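You operate a simulated robot arm through the tools that you are given. There is no shell and no other tool. Be economical: measure what you need, move in short steps, check, and stop when the job is done.

Carry out the task below with a simulated two-armed robot. There is one attempt and no reset: what you move stays moved.

Task
Set the red test cart's speed limiter to the build card's limit.
Fine: key on to read the display; wind the brass adjuster with the white hex key, put it back in its rest, key off. Where these are worked on the way, their far stop is far enough and under half their travel is too little: red key.

Only the result counts: the job must be done as asked and must still hold three seconds after the hand-in. Knocking over, shifting, dropping, spilling or breaking anything else fails it.

Robot
Two 7-joint arms with two-finger parallel grippers on one trunk, on a base that drives. Base frame: it is fixed to the floor where the robot stands at the start and does not move with it; the origin is under the middle of the robot, x ahead of it, y to its left, z up. Lengths are in m, angles in degrees, forces in N, time in s.
The left shoulder is at the start at [0.07, 0.163, 1.395], the right one opposite. With the tool pointing down near the work surface each hand reaches from about 0.1 to 0.68 m from the robot's upright axis, wherever it stands, measured 20 degrees to its own side. Places, roughly: red key [0.6, 0, 1.4]; winch's key rest [0.6, 0.5, 0.6]. Payload 3.43 kg a hand.
The TCP of each hand is the grasp point between the finger pads, 0.034 m short of the fingertips. In the tool frame z runs along the fingers and y along their closing line. The gripper opens to 0.128 m. The fingers are 0.024 m wide and 0.012 m thick; the gripper's body (0.048 by 0.13 m) begins 0.096 m behind the TCP.
Orientation is told as [roll, pitch, yaw] about the base's x, y, z axes, in that order, counted from this pose: with the fingers straight down and closing along the base's y, the tool's x points along the base's -x, its y along +y and its z along -z.

Tools
- The arms move only by the tool jog_arm. It takes "left_series", "right_series" or both (then of equal length, played together; a hand with none holds still); each is a list of rows, each a list of 7 numbers: the shift along the tool's x, y, z in m, then the turn, a rotation vector about the tool's x, y, z in degrees, then the finger opening in m, from 0 to 0.128. In form: [[dx, dy, dz, rx, ry, rz, hand], ...]. A call has 1 to 12 rows; each row shifts and turns the commanded pose from where the row before left it, along the tool's axes as they then stand. A row lasts 0.2 s, in which the tool goes at most 0.05 m and 8.6 degrees; a call with a longer step from one row to the next is refused whole, and so is a gripper value outside its range. A pose out of reach is approached as far as the arm can. The call stops where the force on the tool passes 90 N (or 10 N more than at its start, if that is more) or the arm is blocked; 0.2 s more then pass. The fingers move at their own pace (about 0.153 m/s each) and stop on an object; they squeeze with about 25 N. The grip force told is the motor's: it shows also when the fingers shut on nothing. Time passes only in rows, and 0.2 s behind the last, so rows that do not move let the fingers close. The reply holds the time, the measured pose of the TCP, the force on the tool along the base axes, the opening and the grip force, in the units named above and with some noise, with the torque about the TCP (base axes, N m) and any sound that the robot's microphone picked up.
- Cameras (640 x 400 px; columns grow to the right, rows downward): "scene" is now at [0.1336, -0.0307, 1.6346]; the picture's right is [-0.36, -0.93, 0.00], its down [-0.44, 0.17, -0.88] and it looks along [0.82, -0.32, -0.47] (base axes); focal length 214 px, centre (320, 200). "left" rides on the left gripper at [0.076, 0.011, -0.16] in its tool frame; the picture's right is [-0.15, 0.99, 0.00], its down [-0.88, -0.13, -0.46] and it looks along [-0.45, -0.07, 0.89] (tool axes); focal length 234 px, centre (320, 200). "right" rides on the right gripper at [0.076, -0.011, -0.16] in its tool frame; the picture's right is [0.15, 0.99, 0.00], its down [-0.88, 0.13, -0.46] and it looks along [-0.45, 0.07, 0.89] (tool axes); focal length 234 px, centre (320, 200). There is no depth. A picture from a camera that has moved, and an enlarged one, comes with that camera's place and axes in the base frame and with its lens.
- camera(camera): a new picture of that camera. No time passes.
- move_column(by): slides the trunk up (or, below 0, down) by that many m; the arms and the scene camera ride with it, the base frame stays. It gives what a move gives, with no picture.
- roll_base(legs): drives the robot by 1 to 6 legs, each [ahead, left, turn to the left] in m, m and degrees, along the robot's own axes; the way and the turn of a leg run together, so that a leg with both is an arc; at most 1.5 m and 180 degrees a leg. The arms and the cameras ride along, it lands a little off, and it stops where it bumps. It gives what a move gives.
- aim_head(pan, tilt): turns the head with the scene camera to pan (to the left, within 86 degrees either way) and tilt (down, from -29 to 69), counted from straight ahead of the robot. It gives what a move gives.
- inspect(camera, box): a new picture of the part [left, top, right, bottom] of that camera's present view, enlarged. No time passes.
- hand_in(): hands the job in; it is judged then, once.

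Go step by step. Nothing tells you exact positions but the pictures and the camera data: compare them with the known pose of the tool, close in by small moves and look again before you grip or let go. The budget is 120 turns and 92 pictures, counting those below and the enlarged ones. Unless the task says otherwise, let go and move clear before handing in.

The tools are called as a command line: name --argument value ..., lists and objects as JSON in quotes. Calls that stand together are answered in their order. jog_arm: Moves the arms, as the interface text tells. Its arguments: {"type":"object","properties":{"left_series":{"type":"array","items":{"type":"array","items":{"type":"number"}}},"right_series":{"type":"array","items":{"type":"array","items":{"type":"number"}}}},"required":[]} The other tools are called the same way: move_column (by) slides the trunk up or down; roll_base (legs) drives the base; aim_head (pan, tilt) turns the head that bears the scene camera; camera (camera) takes a picture; inspect (camera, box) takes an enlarged picture of a part of a camera's view; hand_in () hands the job in.

At the start:

```text
t: 0.0
left_position: [0.4777, 0.2074, 1.5848]
left_ee_rot: [0.0, 0.0, 0.0]
left_wrist_force: [0.0, 1.0, 0.5]
left_wrist_torque: [-0.01, 0.01, 0.01]
left_opening: 0.1279
left_gripper_force: 0.1
right_position: [0.4678, -0.2302, 1.5789]
right_ee_rot: [0.0, -0.1, 0.0]
right_wrist_force: [0.8, 0.6, 0.6]
right_wrist_torque: [0.02, -0.02, 0.0]
right_opening: 0.1281
right_gripper_force: 0.0
trunk travel left (down, up): [-0.875, 0.065]
robot x, y, heading: [-0.0023, -0.0023, 0.1]
head pan, tilt: [-21.2, 27.9]
```

scene: 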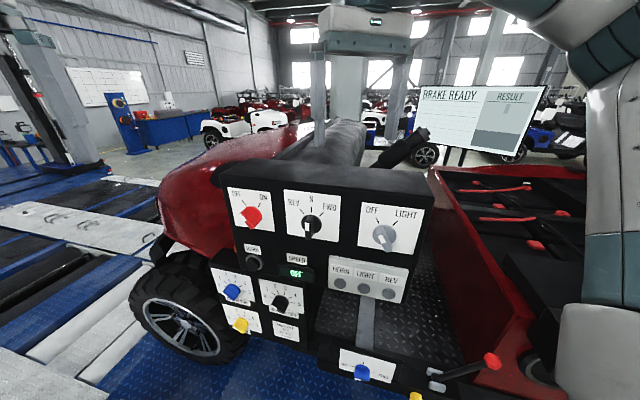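
right: 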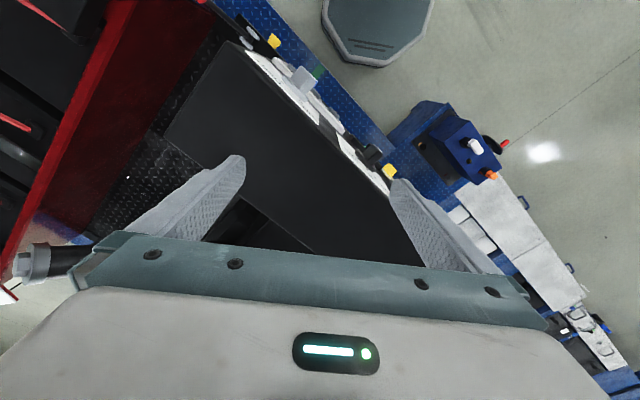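
left: 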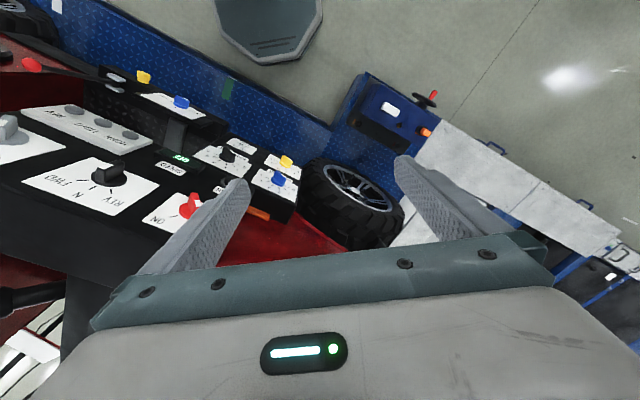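

I see the red cart's panel in front with the red key (OFF/ON), several knobs and a speed display; I first need to find the build card, the brass adjuster and the white hex key. I look closer at the scene.

inspect --camera "scene" --box '[200, 160, 460, 400]'

inspect --camera "left" --box '[0, 40, 300, 240]'

aim_head --pan 0 --tilt 50

camera --camera "scene"

```text
1.67 times, centred on (330, 280) of scene
camera zoom: at [0.1336, -0.0307, 1.6346], right [-0.36, -0.93, 0.0], down [-0.44, 0.17, -0.88], along [0.82, -0.32, -0.47], focal length 358 px, centre (303, 67)
```

zoom: 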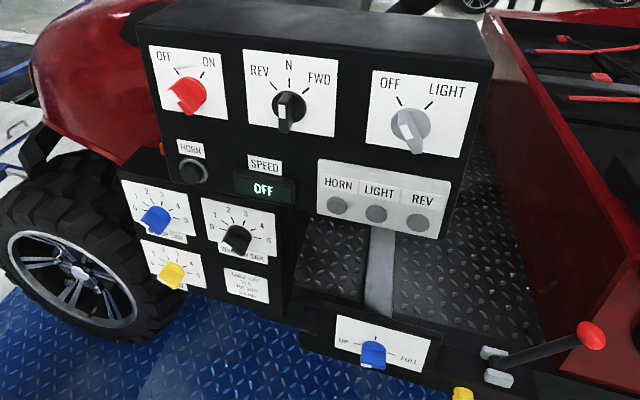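

```text
2.00 times, centred on (150, 140) of left
camera zoom: at [0.4016, 0.2193, 1.7446], right [0.15, 0.99, 0.0], down [0.88, -0.13, 0.46], along [0.45, -0.07, -0.89], focal length 468 px, centre (660, 320)
```

zoom: 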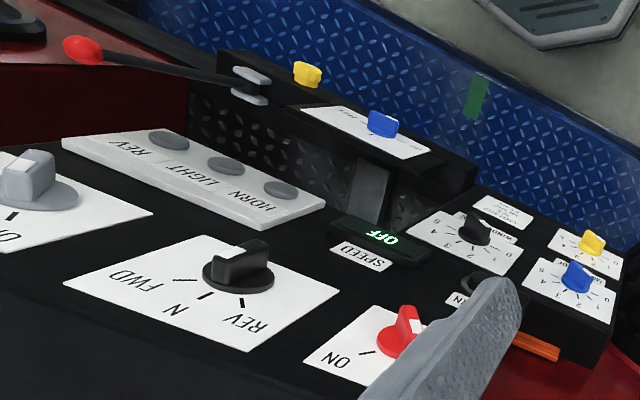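

```text
t: 0.9
left_position: [0.4786, 0.2086, 1.5842]
left_ee_rot: [0.1, 0.0, 0.1]
left_wrist_force: [-0.8, 0.8, -0.1]
left_wrist_torque: [0.01, -0.05, -0.01]
left_opening: 0.1281
left_gripper_force: 0.0
right_position: [0.4675, -0.2301, 1.5796]
right_ee_rot: [0.0, -0.2, 0.1]
right_wrist_force: [0.4, -0.4, 0.6]
right_wrist_torque: [-0.01, -0.01, -0.06]
right_opening: 0.1281
right_gripper_force: 0.1
trunk travel left (down, up): [-0.875, 0.065]
robot x, y, heading: [0.0037, -0.0019, 0.1]
head pan, tilt: [0.0, 50.0]
```

```text
86 pictures are left
camera scene: at [0.1256, 0.0022, 1.6018], right [0.0, -1.0, 0.0], down [-0.77, 0.0, -0.64], along [0.64, 0.0, -0.77], focal length 214 px, centre (320, 200)
```

scene: 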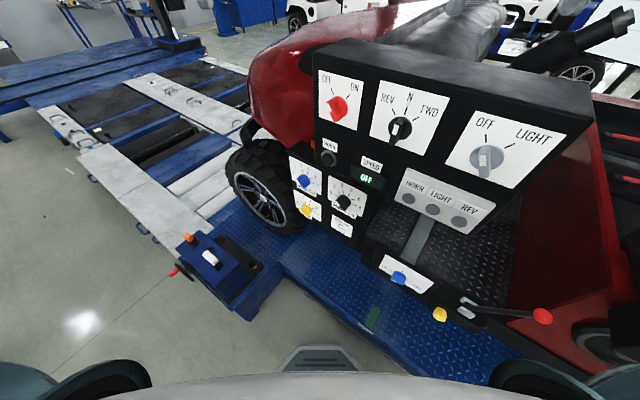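

The small text card on the lower panel may be the build card, and the blue winch stands left with a white and an orange item. Zooming in on both.

inspect --camera "scene" --box '[150, 215, 270, 290]'

inspect --camera "scene" --box '[325, 210, 357, 240]'

inspect --camera "left" --box '[190, 120, 310, 220]'

inspect --camera "left" --box '[350, 70, 450, 145]'

```text
5.33 times, centred on (210, 252) of scene
camera zoom: at [0.1256, 0.0022, 1.6018], right [0.0, -1.0, 0.0], down [-0.77, 0.0, -0.64], along [0.64, 0.0, -0.77], focal length 1144 px, centre (907, -80)
```

zoom: 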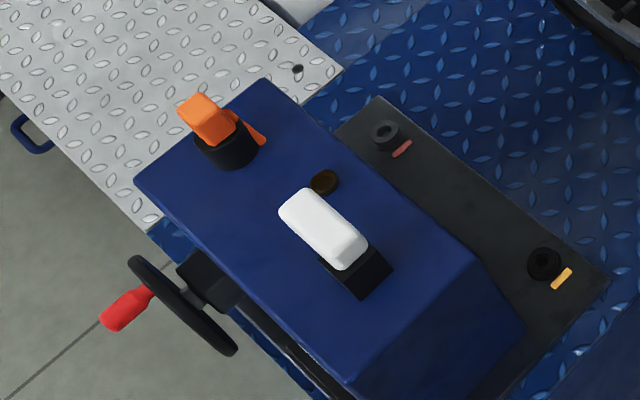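

```text
13.33 times, centred on (341, 225) of scene
camera zoom: at [0.1256, 0.0022, 1.6018], right [0.0, -1.0, 0.0], down [-0.77, 0.0, -0.64], along [0.64, 0.0, -0.77], focal length 2860 px, centre (40, -133)
```

zoom: 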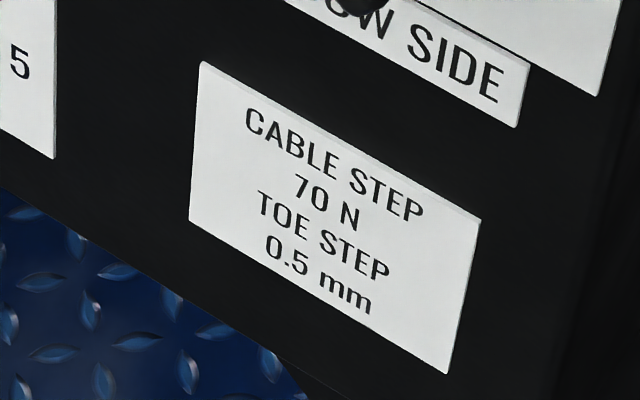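

```text
4.00 times, centred on (250, 170) of left
camera zoom: at [0.4017, 0.2193, 1.7446], right [0.15, 0.99, 0.0], down [0.88, -0.13, 0.46], along [0.45, -0.07, -0.89], focal length 937 px, centre (600, 320)
```

zoom: 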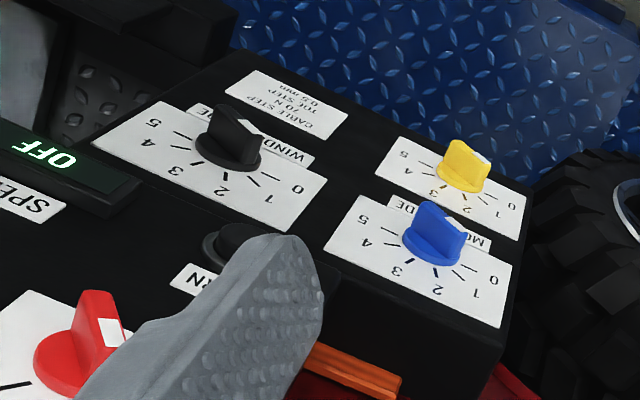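

```text
5.33 times, centred on (400, 108) of left
camera zoom: at [0.4017, 0.2193, 1.7446], right [0.15, 0.99, 0.0], down [0.88, -0.13, 0.46], along [0.45, -0.07, -0.89], focal length 1249 px, centre (-107, 693)
```

zoom: 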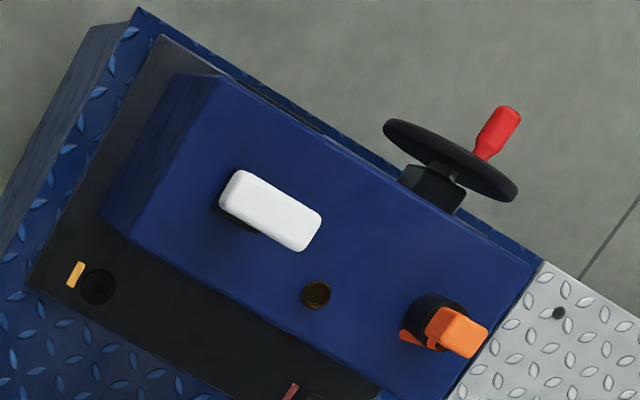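

The white hex key lies in a rest on the winch, with a brass socket beside it. Now I search for the build card and the adjuster around the cart and hall.

aim_head --pan -40 --tilt 25

camera --camera "scene"

aim_head --pan 50 --tilt 20

camera --camera "scene"

```text
t: 1.9
left_position: [0.4775, 0.208, 1.5847]
left_ee_rot: [0.0, 0.0, 0.0]
left_wrist_force: [0.6, -0.6, 0.4]
left_wrist_torque: [0.02, -0.01, 0.0]
left_opening: 0.128
left_gripper_force: 0.1
right_position: [0.4663, -0.2295, 1.5805]
right_ee_rot: [0.0, -0.2, 0.1]
right_wrist_force: [0.1, -0.7, 0.4]
right_wrist_torque: [-0.01, -0.02, 0.01]
right_opening: 0.1281
right_gripper_force: 0.1
trunk travel left (down, up): [-0.875, 0.065]
robot x, y, heading: [0.0013, 0.0014, -0.1]
head pan, tilt: [-40.0, 25.0]
```

```text
81 pictures are left
camera scene: at [0.1192, -0.0568, 1.6392], right [-0.64, -0.77, 0.0], down [-0.32, 0.27, -0.91], along [0.69, -0.58, -0.42], focal length 214 px, centre (320, 200)
```

scene: 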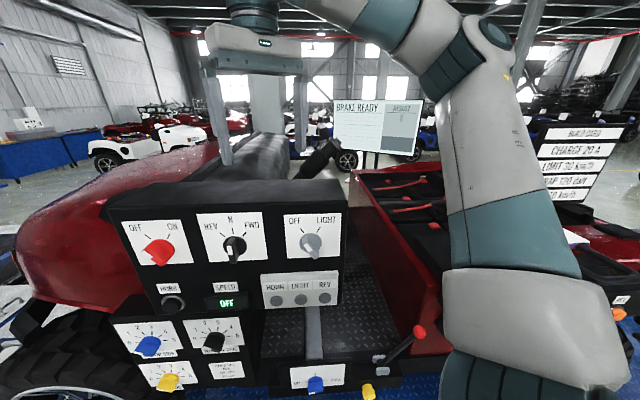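

```text
t: 3.6
left_position: [0.478, 0.2086, 1.5846]
left_ee_rot: [0.1, 0.0, -0.1]
left_wrist_force: [-0.7, 0.4, 0.3]
left_wrist_torque: [-0.01, -0.04, 0.01]
left_opening: 0.128
left_gripper_force: 0.0
right_position: [0.4674, -0.2317, 1.5794]
right_ee_rot: [0.0, -0.1, 0.1]
right_wrist_force: [-0.1, 0.2, 0.5]
right_wrist_torque: [0.0, -0.05, 0.01]
right_opening: 0.1279
right_gripper_force: 0.0
trunk travel left (down, up): [-0.875, 0.065]
robot x, y, heading: [-0.0008, -0.0021, 0.1]
head pan, tilt: [50.0, 20.0]
```

```text
80 pictures are left
camera scene: at [0.1085, 0.0736, 1.6473], right [0.77, -0.64, 0.0], down [-0.22, -0.26, -0.94], along [0.6, 0.72, -0.34], focal length 214 px, centre (320, 200)
```

scene: 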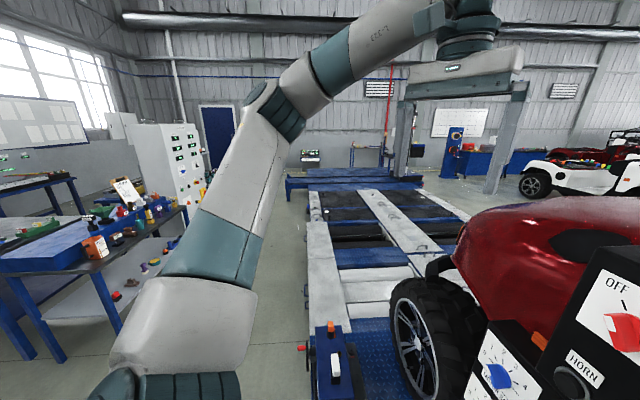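

The build card board is at the right behind the arm. I turn the head there and zoom.

aim_head --pan -65 --tilt 25

camera --camera "scene"

```text
t: 5.5
left_position: [0.4782, 0.2085, 1.5849]
left_ee_rot: [0.0, 0.0, 0.0]
left_wrist_force: [-0.5, 0.6, 0.4]
left_wrist_torque: [-0.01, -0.01, 0.0]
left_opening: 0.1279
left_gripper_force: 0.3
right_position: [0.4675, -0.2306, 1.5794]
right_ee_rot: [0.0, 0.0, 0.0]
right_wrist_force: [0.0, 0.2, -0.4]
right_wrist_torque: [0.01, 0.01, 0.01]
right_opening: 0.1281
right_gripper_force: 0.0
trunk travel left (down, up): [-0.875, 0.065]
robot x, y, heading: [-0.0024, 0.0003, 0.2]
head pan, tilt: [-65.0, 25.0]
```

```text
79 pictures are left
camera scene: at [0.0875, -0.0812, 1.6393], right [-0.91, -0.42, 0.0], down [-0.18, 0.38, -0.91], along [0.38, -0.82, -0.42], focal length 214 px, centre (320, 200)
```

scene: 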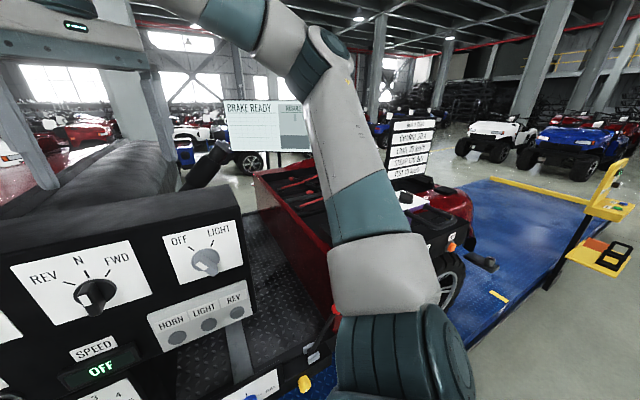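

inspect --camera "scene" --box '[376, 112, 444, 188]'

inspect --camera "scene" --box '[220, 90, 320, 160]'

inspect --camera "scene" --box '[390, 180, 500, 280]'

```text
5.26 times, centred on (410, 150) of scene
camera zoom: at [0.0875, -0.0812, 1.6393], right [-0.91, -0.42, 0.0], down [-0.18, 0.38, -0.91], along [0.38, -0.82, -0.42], focal length 1129 px, centre (-154, 463)
```

zoom: 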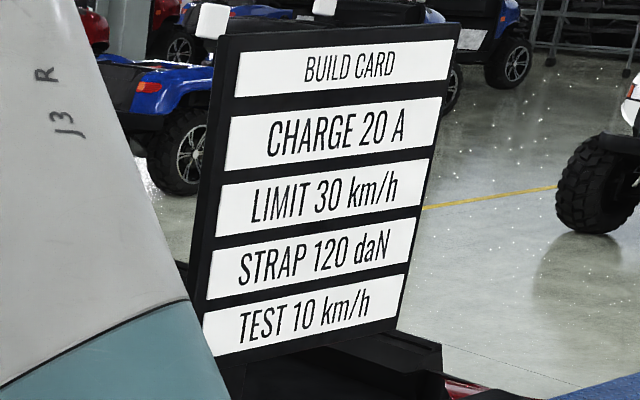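

```text
5.71 times, centred on (270, 125) of scene
camera zoom: at [0.0875, -0.0812, 1.6393], right [-0.91, -0.42, 0.0], down [-0.18, 0.38, -0.91], along [0.38, -0.82, -0.42], focal length 1226 px, centre (606, 629)
```

zoom: 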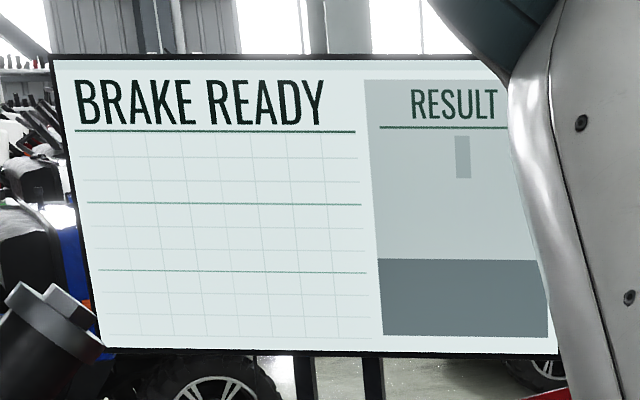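

```text
4.00 times, centred on (445, 230) of scene
camera zoom: at [0.0875, -0.0812, 1.6393], right [-0.91, -0.42, 0.0], down [-0.18, 0.38, -0.91], along [0.38, -0.82, -0.42], focal length 858 px, centre (-180, 80)
```

zoom: 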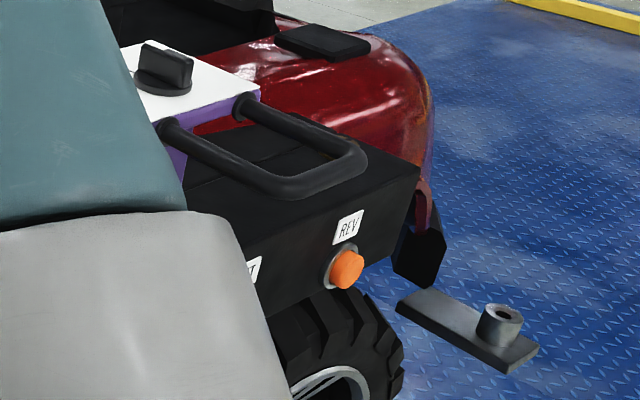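

Limit is 30 km/h. Now I look for the brass adjuster on the cart body.

aim_head --pan 15 --tilt 45

inspect --camera "scene" --box '[320, 160, 520, 300]'

inspect --camera "scene" --box '[220, 230, 380, 350]'

aim_head --pan -40 --tilt 60

camera --camera "scene"

```text
t: 7.0
left_position: [0.4768, 0.2079, 1.5836]
left_ee_rot: [0.0, 0.0, 0.0]
left_wrist_force: [-0.1, -0.3, 1.1]
left_wrist_torque: [0.04, 0.0, 0.0]
left_opening: 0.1279
left_gripper_force: 0.0
right_position: [0.4672, -0.232, 1.5796]
right_ee_rot: [0.0, -0.1, 0.0]
right_wrist_force: [0.1, -0.1, -0.8]
right_wrist_torque: [-0.02, -0.01, 0.03]
right_opening: 0.128
right_gripper_force: 0.0
trunk travel left (down, up): [-0.875, 0.065]
robot x, y, heading: [0.0026, -0.0001, -0.1]
head pan, tilt: [15.0, 45.0]
```

```text
2.86 times, centred on (420, 230) of scene
camera zoom: at [0.1271, 0.0233, 1.6087], right [0.26, -0.97, 0.0], down [-0.68, -0.18, -0.71], along [0.68, 0.18, -0.71], focal length 613 px, centre (34, 114)
```

zoom: 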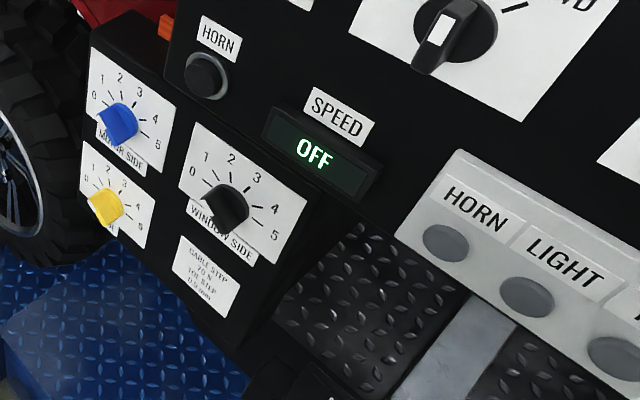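

```text
3.33 times, centred on (300, 290) of scene
camera zoom: at [0.1271, 0.0233, 1.6087], right [0.26, -0.97, 0.0], down [-0.68, -0.18, -0.71], along [0.68, 0.18, -0.71], focal length 715 px, centre (387, -100)
```

zoom: 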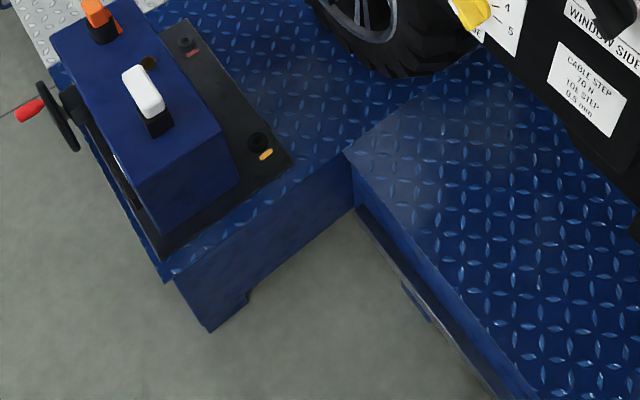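

```text
t: 8.3
left_position: [0.4773, 0.2072, 1.5844]
left_ee_rot: [0.0, -0.1, -0.1]
left_wrist_force: [1.0, 0.3, 0.1]
left_wrist_torque: [-0.02, 0.01, 0.0]
left_opening: 0.1281
left_gripper_force: 0.1
right_position: [0.467, -0.2315, 1.5788]
right_ee_rot: [0.1, -0.1, 0.1]
right_wrist_force: [0.4, 0.1, -0.8]
right_wrist_torque: [-0.02, 0.01, 0.04]
right_opening: 0.1281
right_gripper_force: 0.0
trunk travel left (down, up): [-0.875, 0.065]
robot x, y, heading: [0.0, 0.0018, -0.0]
head pan, tilt: [-40.0, 60.0]
```

```text
73 pictures are left
camera scene: at [0.0997, -0.0405, 1.5892], right [-0.64, -0.77, 0.0], down [-0.66, 0.56, -0.5], along [0.38, -0.32, -0.87], focal length 214 px, centre (320, 200)
```

scene: 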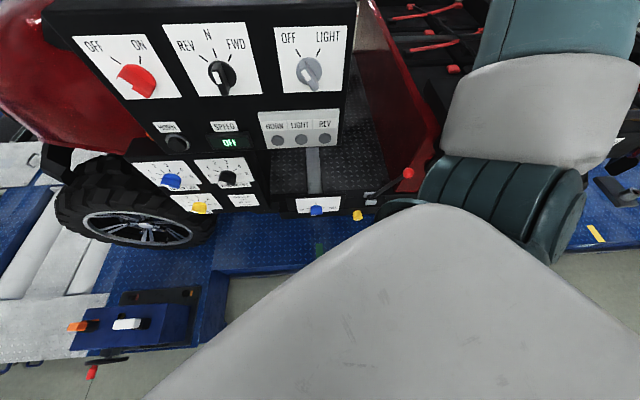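

No brass adjuster seen on the near cart side yet; looking farther to the right and at the top of the panel from the hand camera.

aim_head --pan -84 --tilt 35

camera --camera "scene"

inspect --camera "right" --box '[160, 0, 420, 200]'

```text
t: 9.4
left_position: [0.4779, 0.2087, 1.5839]
left_ee_rot: [0.0, 0.0, 0.0]
left_wrist_force: [0.4, 0.3, 0.5]
left_wrist_torque: [-0.02, 0.0, -0.05]
left_opening: 0.1277
left_gripper_force: 0.1
right_position: [0.4667, -0.2307, 1.5788]
right_ee_rot: [0.0, -0.1, -0.1]
right_wrist_force: [0.6, 0.0, 0.0]
right_wrist_torque: [0.02, -0.01, -0.01]
right_opening: 0.1281
right_gripper_force: 0.0
trunk travel left (down, up): [-0.875, 0.065]
robot x, y, heading: [0.0001, -0.0017, -0.2]
head pan, tilt: [-84.0, 35.0]
```

```text
72 pictures are left
camera scene: at [0.0578, -0.0852, 1.6235], right [-0.99, -0.11, 0.0], down [-0.06, 0.57, -0.82], along [0.09, -0.81, -0.57], focal length 214 px, centre (320, 200)
```

scene: 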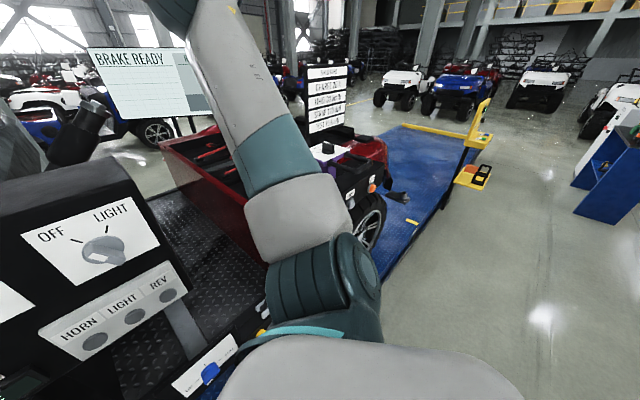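

```text
2.00 times, centred on (290, 100) of right
camera zoom: at [0.3914, -0.2428, 1.7381], right [-0.15, 0.99, 0.0], down [0.88, 0.13, 0.46], along [0.45, 0.07, -0.89], focal length 468 px, centre (380, 400)
```

zoom: 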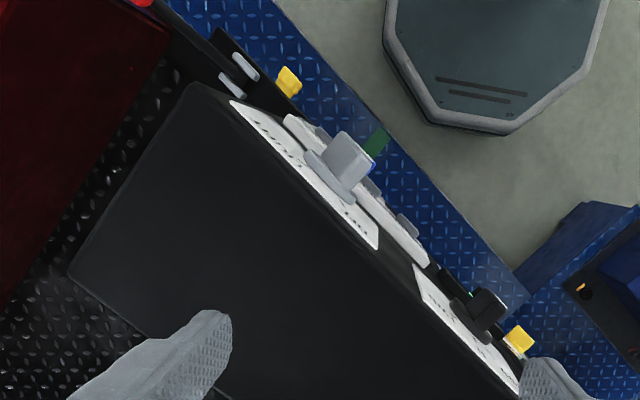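

Let me view the winch area at maximum zoom, and also the cart's underside near the tyre.

aim_head --pan 38 --tilt 52

inspect --camera "scene" --box '[280, 150, 440, 250]'

camera --camera "scene"

```text
t: 11.4
left_position: [0.478, 0.2089, 1.5838]
left_ee_rot: [0.0, 0.0, 0.0]
left_wrist_force: [0.2, -0.5, 0.3]
left_wrist_torque: [0.01, -0.02, 0.01]
left_opening: 0.1279
left_gripper_force: 0.0
right_position: [0.4672, -0.2307, 1.5794]
right_ee_rot: [0.0, -0.1, 0.0]
right_wrist_force: [0.3, -0.4, 0.2]
right_wrist_torque: [0.01, 0.01, 0.03]
right_opening: 0.128
right_gripper_force: 0.1
trunk travel left (down, up): [-0.875, 0.065]
robot x, y, heading: [-0.0, 0.0026, 0.1]
head pan, tilt: [38.0, 52.0]
```

```text
4.00 times, centred on (360, 200) of scene
camera zoom: at [0.1078, 0.0485, 1.5991], right [0.62, -0.79, 0.0], down [-0.62, -0.48, -0.62], along [0.49, 0.38, -0.79], focal length 858 px, centre (160, 200)
```

zoom: 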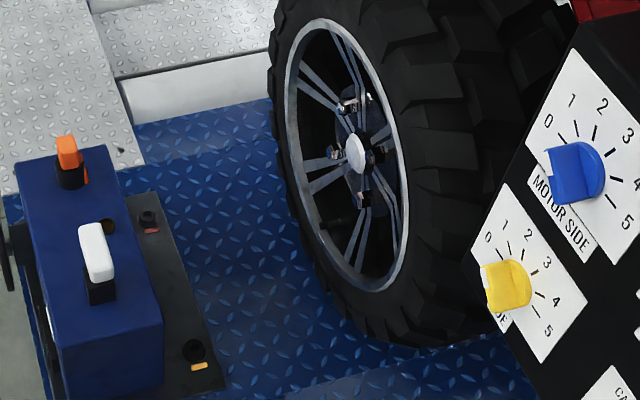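

```text
69 pictures are left
camera scene: at [0.1078, 0.0485, 1.5991], right [0.62, -0.79, 0.0], down [-0.62, -0.48, -0.62], along [0.49, 0.38, -0.79], focal length 214 px, centre (320, 200)
```

scene: 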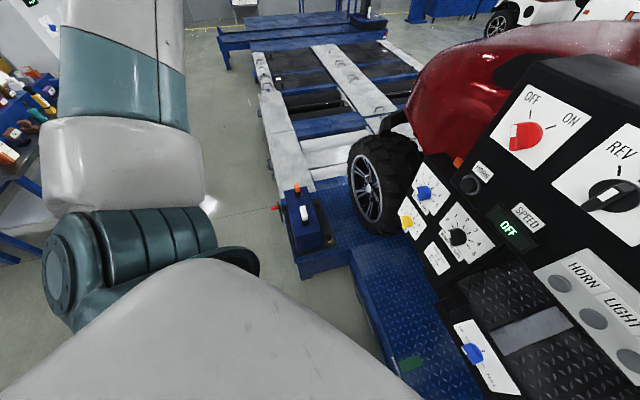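

No brass part on the cart so far; the brass socket on the winch is the candidate, so I pull the right hand back, shift left and look at it closely with the left hand camera.

jog_arm --right_series '[[0.05, 0, 0, 0, 0, 0, 0.128], [0.05, 0, 0, 0, 0, 0, 0.128], [0.05, 0, 0, 0, 0, 0, 0.128], [0.05, 0, 0, 0, 0, 0, 0.128]]' --left_series '[[0.03, 0, 0, 0, 0, 0, 0.128], [0.03, 0, 0, 0, 0, 0, 0.128], [0.03, 0, 0, 0, 0, 0, 0.128], [0.03, 0, 0, 0, 0, 0, 0.128]]'

roll_base --legs '[[0, 0.35, 0]]'

move_column --by -0.5

camera --camera "left"

camera --camera "scene"

```text
t: 12.4
left_position: [0.3542, 0.2116, 1.5865]
left_ee_rot: [0.0, -0.1, 0.0]
left_wrist_force: [-0.1, -0.7, -0.4]
left_wrist_torque: [-0.02, -0.05, 0.01]
left_opening: 0.1279
left_gripper_force: 0.1
right_position: [0.2631, -0.2306, 1.5796]
right_ee_rot: [-0.1, -0.2, 0.0]
right_wrist_force: [-1.0, -0.5, 0.5]
right_wrist_torque: [0.02, -0.07, 0.01]
right_opening: 0.1279
right_gripper_force: 0.0
trunk travel left (down, up): [-0.875, 0.065]
robot x, y, heading: [0.0048, 0.0021, -0.0]
head pan, tilt: [38.0, 52.0]
```

```text
t: 14.7
left_position: [0.3595, 0.5563, 1.5845]
left_ee_rot: [0.1, 0.0, 0.0]
left_wrist_force: [-0.5, -1.1, -0.5]
left_wrist_torque: [0.03, 0.01, 0.02]
left_opening: 0.1281
left_gripper_force: 0.1
right_position: [0.2665, 0.1164, 1.5795]
right_ee_rot: [0.2, -0.1, -0.2]
right_wrist_force: [-0.3, -0.3, -0.5]
right_wrist_torque: [0.04, 0.01, 0.01]
right_opening: 0.1282
right_gripper_force: 0.0
trunk travel left (down, up): [-0.875, 0.065]
robot x, y, heading: [0.0009, 0.3469, -0.4]
head pan, tilt: [38.0, 52.0]
```

```text
refused: -0.5 is not a number from -0.4 to 0.4
```

```text
68 pictures are left
camera left: at [0.2819, 0.5673, 1.7456], right [0.15, 0.99, 0.0], down [0.88, -0.13, 0.46], along [0.45, -0.07, -0.89], focal length 234 px, centre (320, 200)
```

left: 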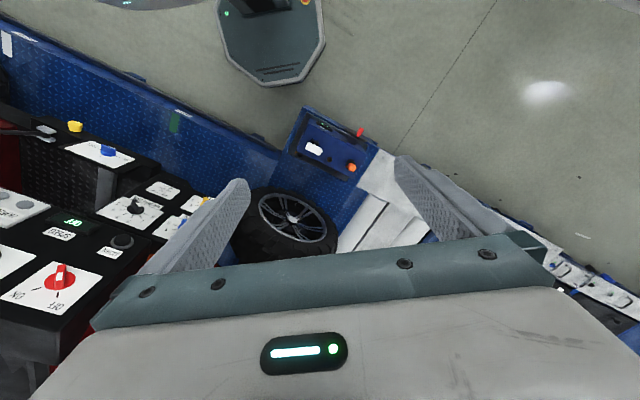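

```text
67 pictures are left
camera scene: at [0.1082, 0.3957, 1.5992], right [0.61, -0.79, 0.0], down [-0.62, -0.48, -0.62], along [0.49, 0.38, -0.79], focal length 214 px, centre (320, 200)
```

scene: 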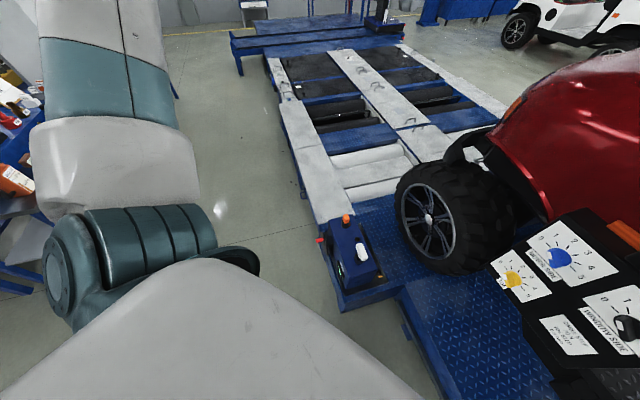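

Lowering the trunk to get a close look at the winch.

move_column --by -0.38

inspect --camera "left" --box '[250, 60, 410, 180]'

aim_head --pan 10 --tilt 50

camera --camera "scene"

```text
t: 18.4
left_position: [0.3586, 0.5592, 1.2055]
left_ee_rot: [0.0, 0.1, -0.1]
left_wrist_force: [0.2, -0.1, 0.0]
left_wrist_torque: [0.02, -0.01, 0.02]
left_opening: 0.1278
left_gripper_force: 0.1
right_position: [0.2662, 0.1193, 1.2001]
right_ee_rot: [0.1, 0.0, -0.2]
right_wrist_force: [-0.2, 0.1, 0.0]
right_wrist_torque: [-0.03, -0.04, 0.01]
right_opening: 0.1282
right_gripper_force: 0.0
trunk travel left (down, up): [-0.495, 0.445]
robot x, y, heading: [0.003, 0.3518, -0.1]
head pan, tilt: [38.0, 52.0]
```

```text
3.33 times, centred on (330, 120) of left
camera zoom: at [0.2816, 0.571, 1.3652], right [0.15, 0.99, 0.0], down [0.88, -0.13, 0.46], along [0.45, -0.07, -0.89], focal length 781 px, centre (287, 467)
```

zoom: 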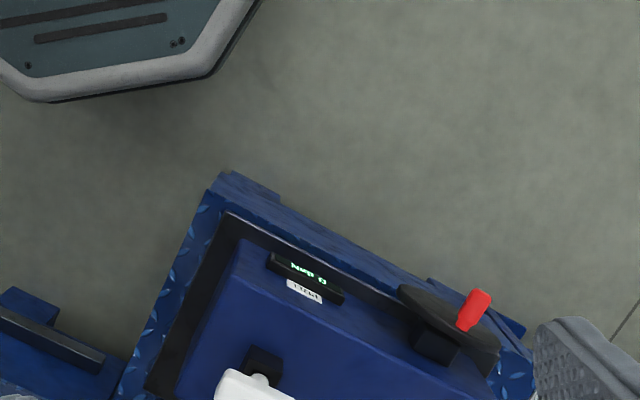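

```text
t: 19.3
left_position: [0.3583, 0.5603, 1.2037]
left_ee_rot: [0.0, -0.1, -0.2]
left_wrist_force: [-0.5, -0.5, 0.4]
left_wrist_torque: [-0.01, 0.03, 0.0]
left_opening: 0.128
left_gripper_force: 0.1
right_position: [0.2661, 0.1191, 1.1991]
right_ee_rot: [0.0, -0.1, -0.2]
right_wrist_force: [-0.3, 0.3, -0.1]
right_wrist_torque: [0.01, -0.02, 0.01]
right_opening: 0.128
right_gripper_force: 0.0
trunk travel left (down, up): [-0.495, 0.445]
robot x, y, heading: [0.0034, 0.3518, -0.3]
head pan, tilt: [10.0, 50.0]
```

```text
65 pictures are left
camera scene: at [0.1246, 0.3663, 1.2218], right [0.17, -0.99, 0.0], down [-0.75, -0.13, -0.64], along [0.63, 0.11, -0.77], focal length 214 px, centre (320, 200)
```

scene: 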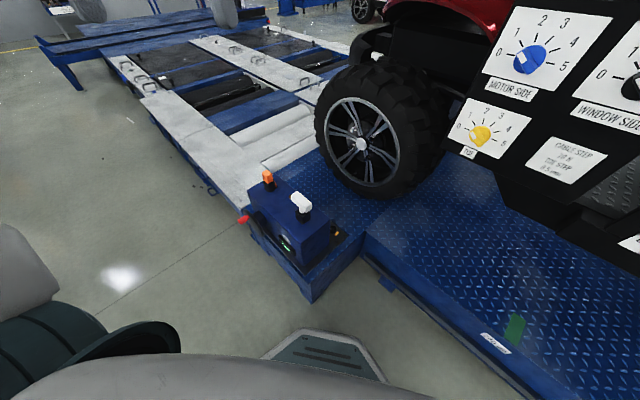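

The winch has a display and label on its near face; zooming on it, the deck sign, and the cart lower-side.

inspect --camera "scene" --box '[235, 165, 355, 300]'

inspect --camera "scene" --box '[470, 305, 540, 365]'

```text
2.96 times, centred on (295, 232) of scene
camera zoom: at [0.1246, 0.3663, 1.2218], right [0.17, -0.99, 0.0], down [-0.75, -0.13, -0.64], along [0.63, 0.11, -0.77], focal length 636 px, centre (394, 104)
```

zoom: 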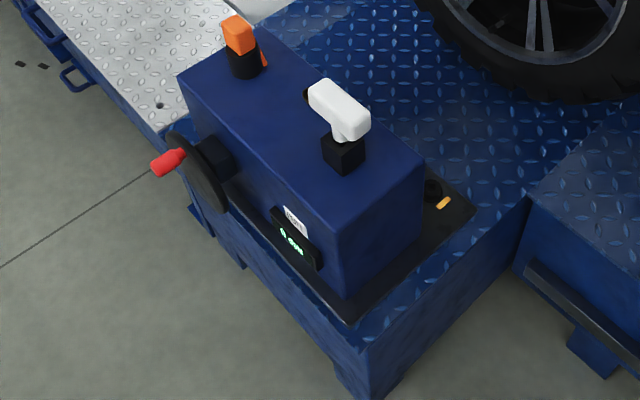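

```text
6.67 times, centred on (505, 335) of scene
camera zoom: at [0.1246, 0.3663, 1.2218], right [0.17, -0.99, 0.0], down [-0.75, -0.13, -0.64], along [0.63, 0.11, -0.77], focal length 1430 px, centre (-913, -700)
```

zoom: 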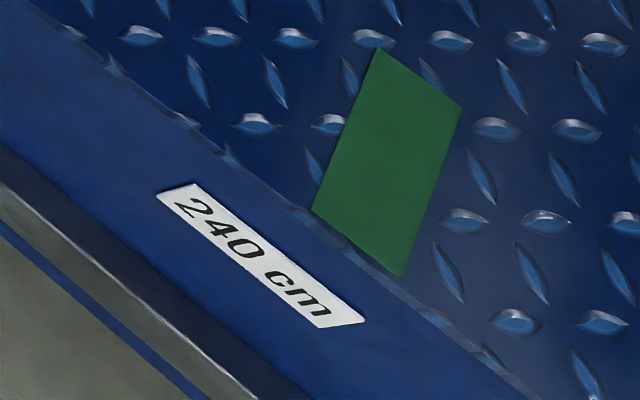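

Checking the winch label and looking at the cart from this lower viewpoint.

inspect --camera "scene" --box '[280, 230, 300, 250]'

aim_head --pan -35 --tilt 15

camera --camera "scene"

camera --camera "right"

```text
16.00 times, centred on (290, 240) of scene
camera zoom: at [0.1246, 0.3663, 1.2218], right [0.17, -0.99, 0.0], down [-0.75, -0.13, -0.64], along [0.63, 0.11, -0.77], focal length 3432 px, centre (800, -440)
```

zoom: 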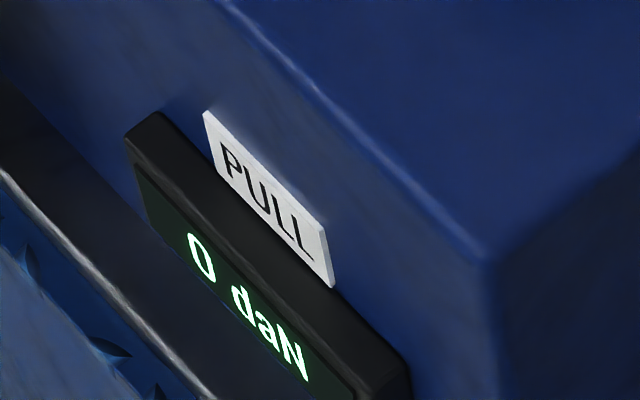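

```text
t: 20.4
left_position: [0.3584, 0.5606, 1.2041]
left_ee_rot: [0.0, -0.1, -0.1]
left_wrist_force: [-0.1, 0.2, -0.4]
left_wrist_torque: [0.01, -0.04, 0.0]
left_opening: 0.1279
left_gripper_force: 0.1
right_position: [0.2669, 0.1183, 1.1997]
right_ee_rot: [0.0, -0.2, -0.2]
right_wrist_force: [0.9, -0.9, 0.0]
right_wrist_torque: [0.01, 0.0, 0.01]
right_opening: 0.1279
right_gripper_force: 0.0
trunk travel left (down, up): [-0.495, 0.445]
robot x, y, heading: [-0.0001, 0.3485, -0.1]
head pan, tilt: [-35.0, 15.0]
```

```text
61 pictures are left
camera scene: at [0.1252, 0.2993, 1.2754], right [-0.57, -0.82, 0.0], down [-0.21, 0.15, -0.97], along [0.79, -0.56, -0.26], focal length 214 px, centre (320, 200)
```

scene: 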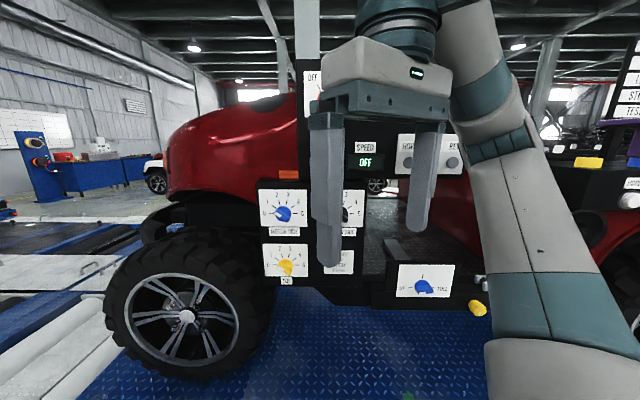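

```text
60 pictures are left
camera right: at [0.1904, 0.1077, 1.3584], right [-0.14, 0.99, 0.0], down [0.88, 0.13, 0.46], along [0.45, 0.07, -0.89], focal length 234 px, centre (320, 200)
```

right: 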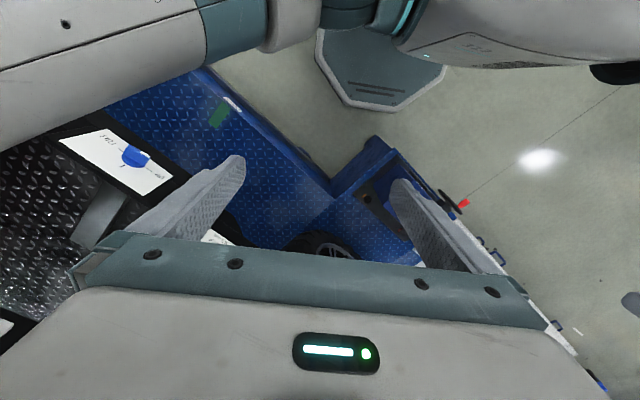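

The cart axis runs about 35° off; the cart's rear (with REV lamp, yellow cover, charger) isn't inspected. I turn to face the cart and slide along it to the rear.

roll_base --legs '[[0, 0, -35], [0, -0.9, 0]]'

move_column --by 0.25

aim_head --pan 0 --tilt 35

camera --camera "scene"

```text
t: 26.8
left_position: [-0.0899, -0.4023, 1.2045]
left_ee_rot: [0.0, 0.1, -34.3]
left_wrist_force: [-0.6, 0.7, 0.3]
left_wrist_torque: [0.04, -0.05, 0.01]
left_opening: 0.1279
left_gripper_force: 0.0
right_position: [-0.4145, -0.7157, 1.1995]
right_ee_rot: [0.0, -0.1, -34.5]
right_wrist_force: [0.3, -0.5, -0.5]
right_wrist_torque: [0.05, 0.01, 0.02]
right_opening: 0.1279
right_gripper_force: 0.0
trunk travel left (down, up): [-0.495, 0.445]
robot x, y, heading: [-0.5036, -0.3739, -34.5]
head pan, tilt: [-35.0, 15.0]
```

```text
t: 29.3
left_position: [-0.0897, -0.4031, 1.4549]
left_ee_rot: [0.0, 0.0, -34.5]
left_wrist_force: [-0.3, -1.2, -0.2]
left_wrist_torque: [0.01, 0.02, -0.02]
left_opening: 0.128
left_gripper_force: 0.0
right_position: [-0.4136, -0.7145, 1.4498]
right_ee_rot: [0.1, 0.0, -34.5]
right_wrist_force: [-0.1, -0.7, 0.2]
right_wrist_torque: [-0.03, 0.03, 0.0]
right_opening: 0.1279
right_gripper_force: 0.1
trunk travel left (down, up): [-0.745, 0.195]
robot x, y, heading: [-0.5061, -0.3717, -34.2]
head pan, tilt: [-35.0, 15.0]
```

```text
t: 30.3
left_position: [-0.0905, -0.4025, 1.4558]
left_ee_rot: [0.0, 0.0, -34.5]
left_wrist_force: [-0.1, -0.6, 0.3]
left_wrist_torque: [-0.03, -0.05, 0.03]
left_opening: 0.1282
left_gripper_force: 0.1
right_position: [-0.4137, -0.716, 1.4489]
right_ee_rot: [0.0, -0.1, -34.5]
right_wrist_force: [-0.1, 0.5, 0.9]
right_wrist_torque: [0.03, 0.01, -0.02]
right_opening: 0.1283
right_gripper_force: 0.0
trunk travel left (down, up): [-0.745, 0.195]
robot x, y, heading: [-0.5041, -0.372, -34.5]
head pan, tilt: [0.0, 35.0]
```

```text
59 pictures are left
camera scene: at [-0.3911, -0.4496, 1.4935], right [-0.57, -0.82, 0.0], down [-0.47, 0.32, -0.82], along [0.68, -0.46, -0.57], focal length 214 px, centre (320, 200)
```

scene: 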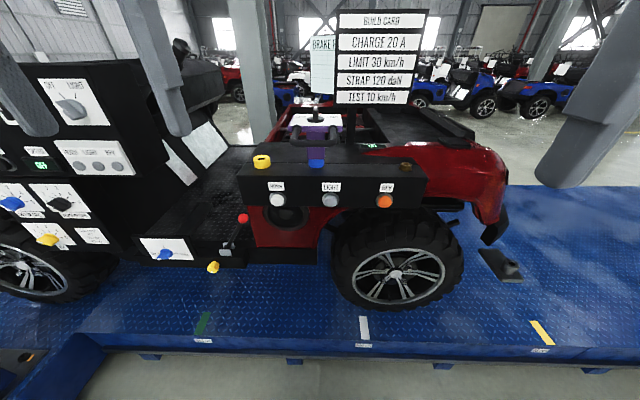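

On the rear ledge I see yellow, blue and a brass-coloured part. Zooming in.

inspect --camera "scene" --box '[235, 120, 425, 220]'

inspect --camera "scene" --box '[365, 130, 425, 180]'

```text
3.37 times, centred on (330, 170) of scene
camera zoom: at [-0.3911, -0.4496, 1.4935], right [-0.57, -0.82, 0.0], down [-0.47, 0.32, -0.82], along [0.68, -0.46, -0.57], focal length 722 px, centre (286, 301)
```

zoom: 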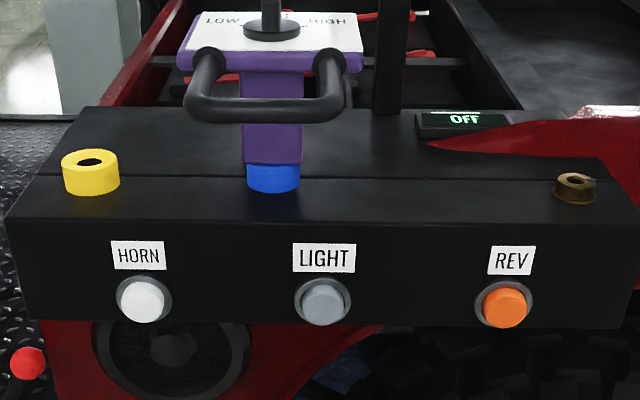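

```text
8.00 times, centred on (395, 155) of scene
camera zoom: at [-0.3911, -0.4496, 1.4935], right [-0.57, -0.82, 0.0], down [-0.47, 0.32, -0.82], along [0.68, -0.46, -0.57], focal length 1716 px, centre (-280, 560)
```

zoom: 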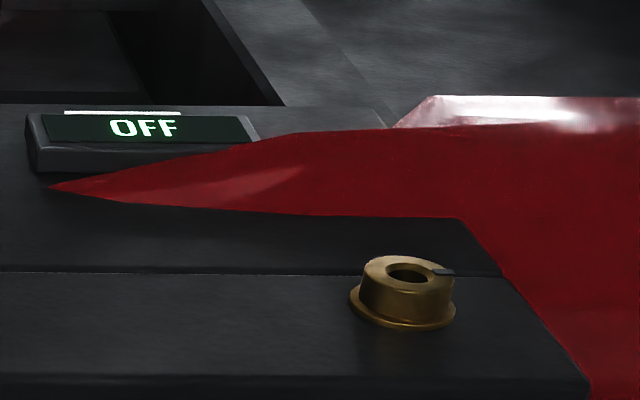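

Brass adjuster found on the rear ledge, next to a display reading OFF. First the red key: I slide back along the cart so that it sits in front of my left arm, and look.

roll_base --legs '[[0, 0.68, 0]]'

aim_head --pan 15 --tilt 10

camera --camera "scene"

```text
t: 34.1
left_position: [0.292, 0.1517, 1.4545]
left_ee_rot: [0.0, 0.1, -34.5]
left_wrist_force: [0.1, 0.0, -0.1]
left_wrist_torque: [0.01, 0.0, 0.01]
left_opening: 0.1279
left_gripper_force: 0.1
right_position: [-0.0334, -0.1588, 1.4511]
right_ee_rot: [0.0, -0.1, -34.7]
right_wrist_force: [-0.4, -0.6, 0.6]
right_wrist_torque: [0.0, 0.01, -0.03]
right_opening: 0.1283
right_gripper_force: 0.0
trunk travel left (down, up): [-0.745, 0.195]
robot x, y, heading: [-0.1212, 0.1844, -34.4]
head pan, tilt: [0.0, 35.0]
```

```text
t: 35.0
left_position: [0.2935, 0.1532, 1.4544]
left_ee_rot: [0.0, 0.0, -34.6]
left_wrist_force: [0.1, -0.5, -0.1]
left_wrist_torque: [-0.03, 0.01, -0.01]
left_opening: 0.1279
left_gripper_force: 0.1
right_position: [-0.0317, -0.1586, 1.4488]
right_ee_rot: [0.0, -0.1, -34.8]
right_wrist_force: [-0.6, 0.0, -0.9]
right_wrist_torque: [0.0, 0.04, 0.03]
right_opening: 0.128
right_gripper_force: 0.1
trunk travel left (down, up): [-0.745, 0.195]
robot x, y, heading: [-0.1224, 0.1796, -34.3]
head pan, tilt: [15.0, 10.0]
```

```text
56 pictures are left
camera scene: at [0.0068, 0.1254, 1.5335], right [-0.34, -0.94, 0.0], down [-0.16, 0.06, -0.98], along [0.93, -0.33, -0.17], focal length 214 px, centre (320, 200)
```

scene: 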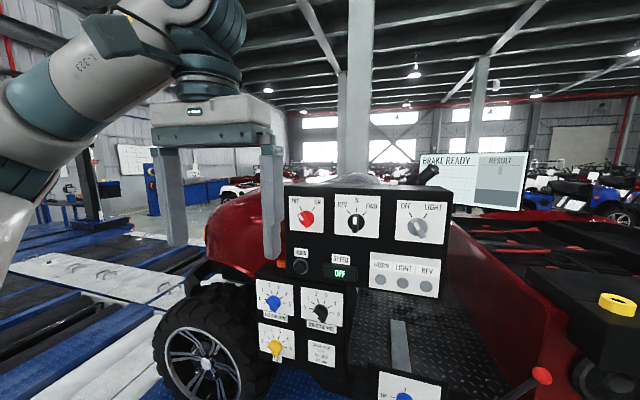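

Red key is at about (0.576, -0.035, 1.376). Zooming in to see its pose and scale.

inspect --camera "scene" --box '[284, 190, 344, 240]'

```text
8.00 times, centred on (314, 215) of scene
camera zoom: at [0.0068, 0.1254, 1.5335], right [-0.34, -0.94, 0.0], down [-0.16, 0.06, -0.98], along [0.93, -0.33, -0.17], focal length 1716 px, centre (368, 80)
```

zoom: 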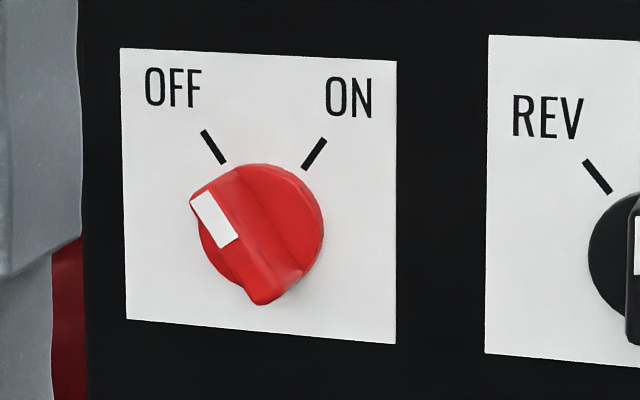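

The key's bar points to OFF (about 30° left of up); ON is about 65° clockwise. I tilt the left hand to horizontal in front of it.

jog_arm --left_series '[[-0.04, 0, 0.026, 0, 0, 0, 0.08], [-0.04, 0, 0.026, 0, 0, 0, 0.08], [-0.04, 0, 0.026, 0, 0, 0, 0.08], [0, 0, 0, 0, -8.5, 0, 0.08], [0, 0, 0, 0, -8.5, 0, 0.08], [0, 0, 0, 0, -8.5, 0, 0.08], [0, 0, 0, 0, -8.5, 0, 0.08], [0, 0, 0, 0, -8.5, 0, 0.08], [0, 0, 0, 0, -8.5, 0, 0.08], [0, 0, 0, 0, -8.5, 0, 0.08], [0, 0, 0, 0, -8.5, 0, 0.08], [0, 0, 0, 0, -8.5, 0, 0.08]]'

jog_arm --left_series '[[0, 0, 0, 0, -7, 0, 0.08], [0, 0, 0, 0, -6.5, 0, 0.08], [0, 0, 0, 0, 0, -8, 0.08], [0, 0, 0, 0, 0, -8, 0.08], [0, 0, 0, 0, 0, -8, 0.08], [0, 0, 0, 0, 0, -8, 0.08]]'

camera --camera "left"

camera --camera "scene"

```text
t: 37.6
left_position: [0.4245, 0.0519, 1.4234]
left_ee_rot: [0.0, -76.5, -34.6]
left_wrist_force: [0.4, 0.0, 0.4]
left_wrist_torque: [0.01, 0.01, 0.01]
left_opening: 0.0799
left_gripper_force: 0.0
left hand out of reach, approached as far as the arm can: row 11, 12
right_position: [-0.031, -0.1594, 1.4491]
right_ee_rot: [0.1, 0.0, -34.7]
right_wrist_force: [0.1, 0.1, 0.1]
right_wrist_torque: [0.01, 0.02, -0.06]
right_opening: 0.1281
right_gripper_force: 0.0
trunk travel left (down, up): [-0.745, 0.195]
robot x, y, heading: [-0.1163, 0.1847, -34.6]
head pan, tilt: [15.0, 10.0]
```

```text
t: 39.0
left_position: [0.4488, 0.0299, 1.4494]
left_ee_rot: [-90.0, -57.9, 55.3]
left_wrist_force: [-0.2, 0.8, 0.4]
left_wrist_torque: [0.0, -0.03, 0.03]
left_opening: 0.0801
left_gripper_force: 0.0
left hand out of reach, approached as far as the arm can: row 1, 2
right_position: [-0.0327, -0.1588, 1.4502]
right_ee_rot: [0.1, -0.1, -34.8]
right_wrist_force: [-0.5, -0.2, -0.7]
right_wrist_torque: [0.01, -0.02, -0.01]
right_opening: 0.128
right_gripper_force: 0.1
trunk travel left (down, up): [-0.745, 0.195]
robot x, y, heading: [-0.1199, 0.1825, -34.4]
head pan, tilt: [15.0, 10.0]
```

```text
54 pictures are left
camera left: at [0.2983, 0.0948, 1.3806], right [0.52, 0.75, -0.4], down [-0.17, 0.55, 0.81], along [0.84, -0.35, 0.42], focal length 234 px, centre (320, 200)
```

left: 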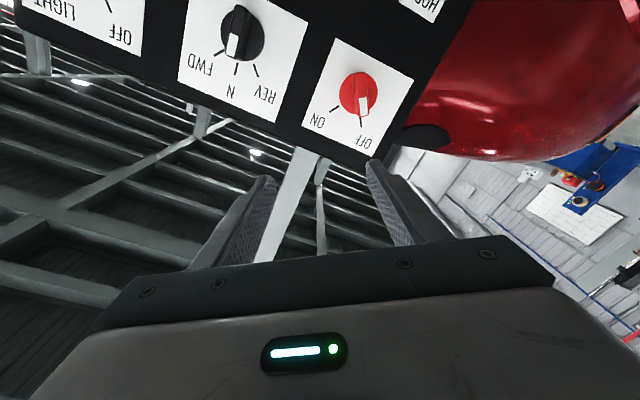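

```text
53 pictures are left
camera scene: at [0.0067, 0.1253, 1.5336], right [-0.34, -0.94, 0.0], down [-0.16, 0.06, -0.98], along [0.93, -0.33, -0.17], focal length 214 px, centre (320, 200)
```

scene: 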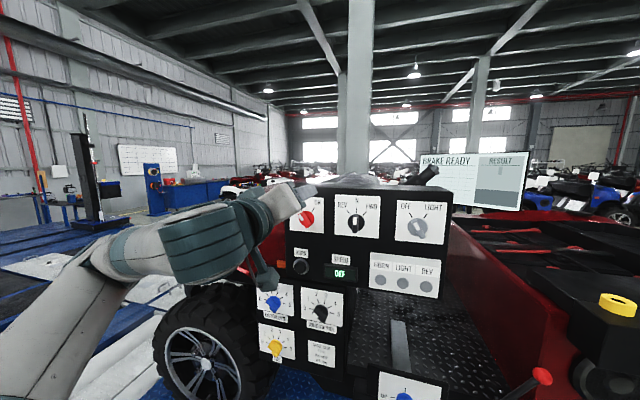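

The hand is horizontal and rolled −32°, TCP about 0.142 m short of the key and 7 cm above it. Moving down/forward in part, then re-measuring.

jog_arm --left_series '[[0.0175, 0.018, 0.02, 0, 0, 0, 0.08], [0.0175, 0.018, 0.02, 0, 0, 0, 0.08], [0.0175, 0.018, 0.02, 0, 0, 0, 0.08], [0, 0, 0, 0, 0, 0, 0.08]]'

camera --camera "left"

```text
t: 40.0
left_position: [0.5063, 0.0099, 1.3768]
left_ee_rot: [-90.0, -58.0, 55.4]
left_wrist_force: [-0.6, 0.3, 0.1]
left_wrist_torque: [-0.03, 0.0, -0.02]
left_opening: 0.0799
left_gripper_force: 0.2
right_position: [-0.031, -0.1593, 1.4491]
right_ee_rot: [0.1, -0.1, -34.7]
right_wrist_force: [0.3, 0.2, 0.1]
right_wrist_torque: [0.0, -0.02, 0.03]
right_opening: 0.128
right_gripper_force: 0.0
trunk travel left (down, up): [-0.745, 0.195]
robot x, y, heading: [-0.1227, 0.1825, -34.7]
head pan, tilt: [15.0, 10.0]
```

```text
52 pictures are left
camera left: at [0.3571, 0.0753, 1.3066], right [0.52, 0.75, -0.4], down [-0.17, 0.55, 0.82], along [0.84, -0.36, 0.42], focal length 234 px, centre (320, 200)
```

left: 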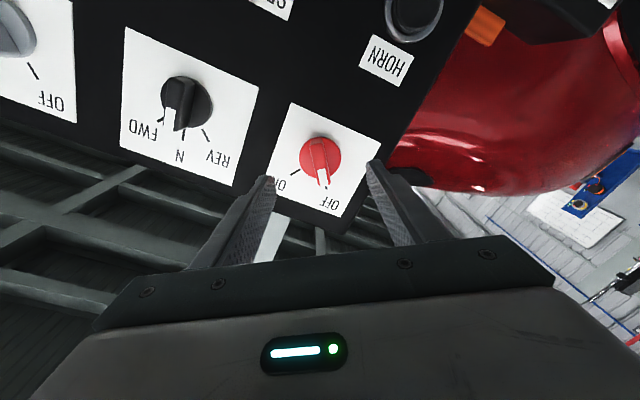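

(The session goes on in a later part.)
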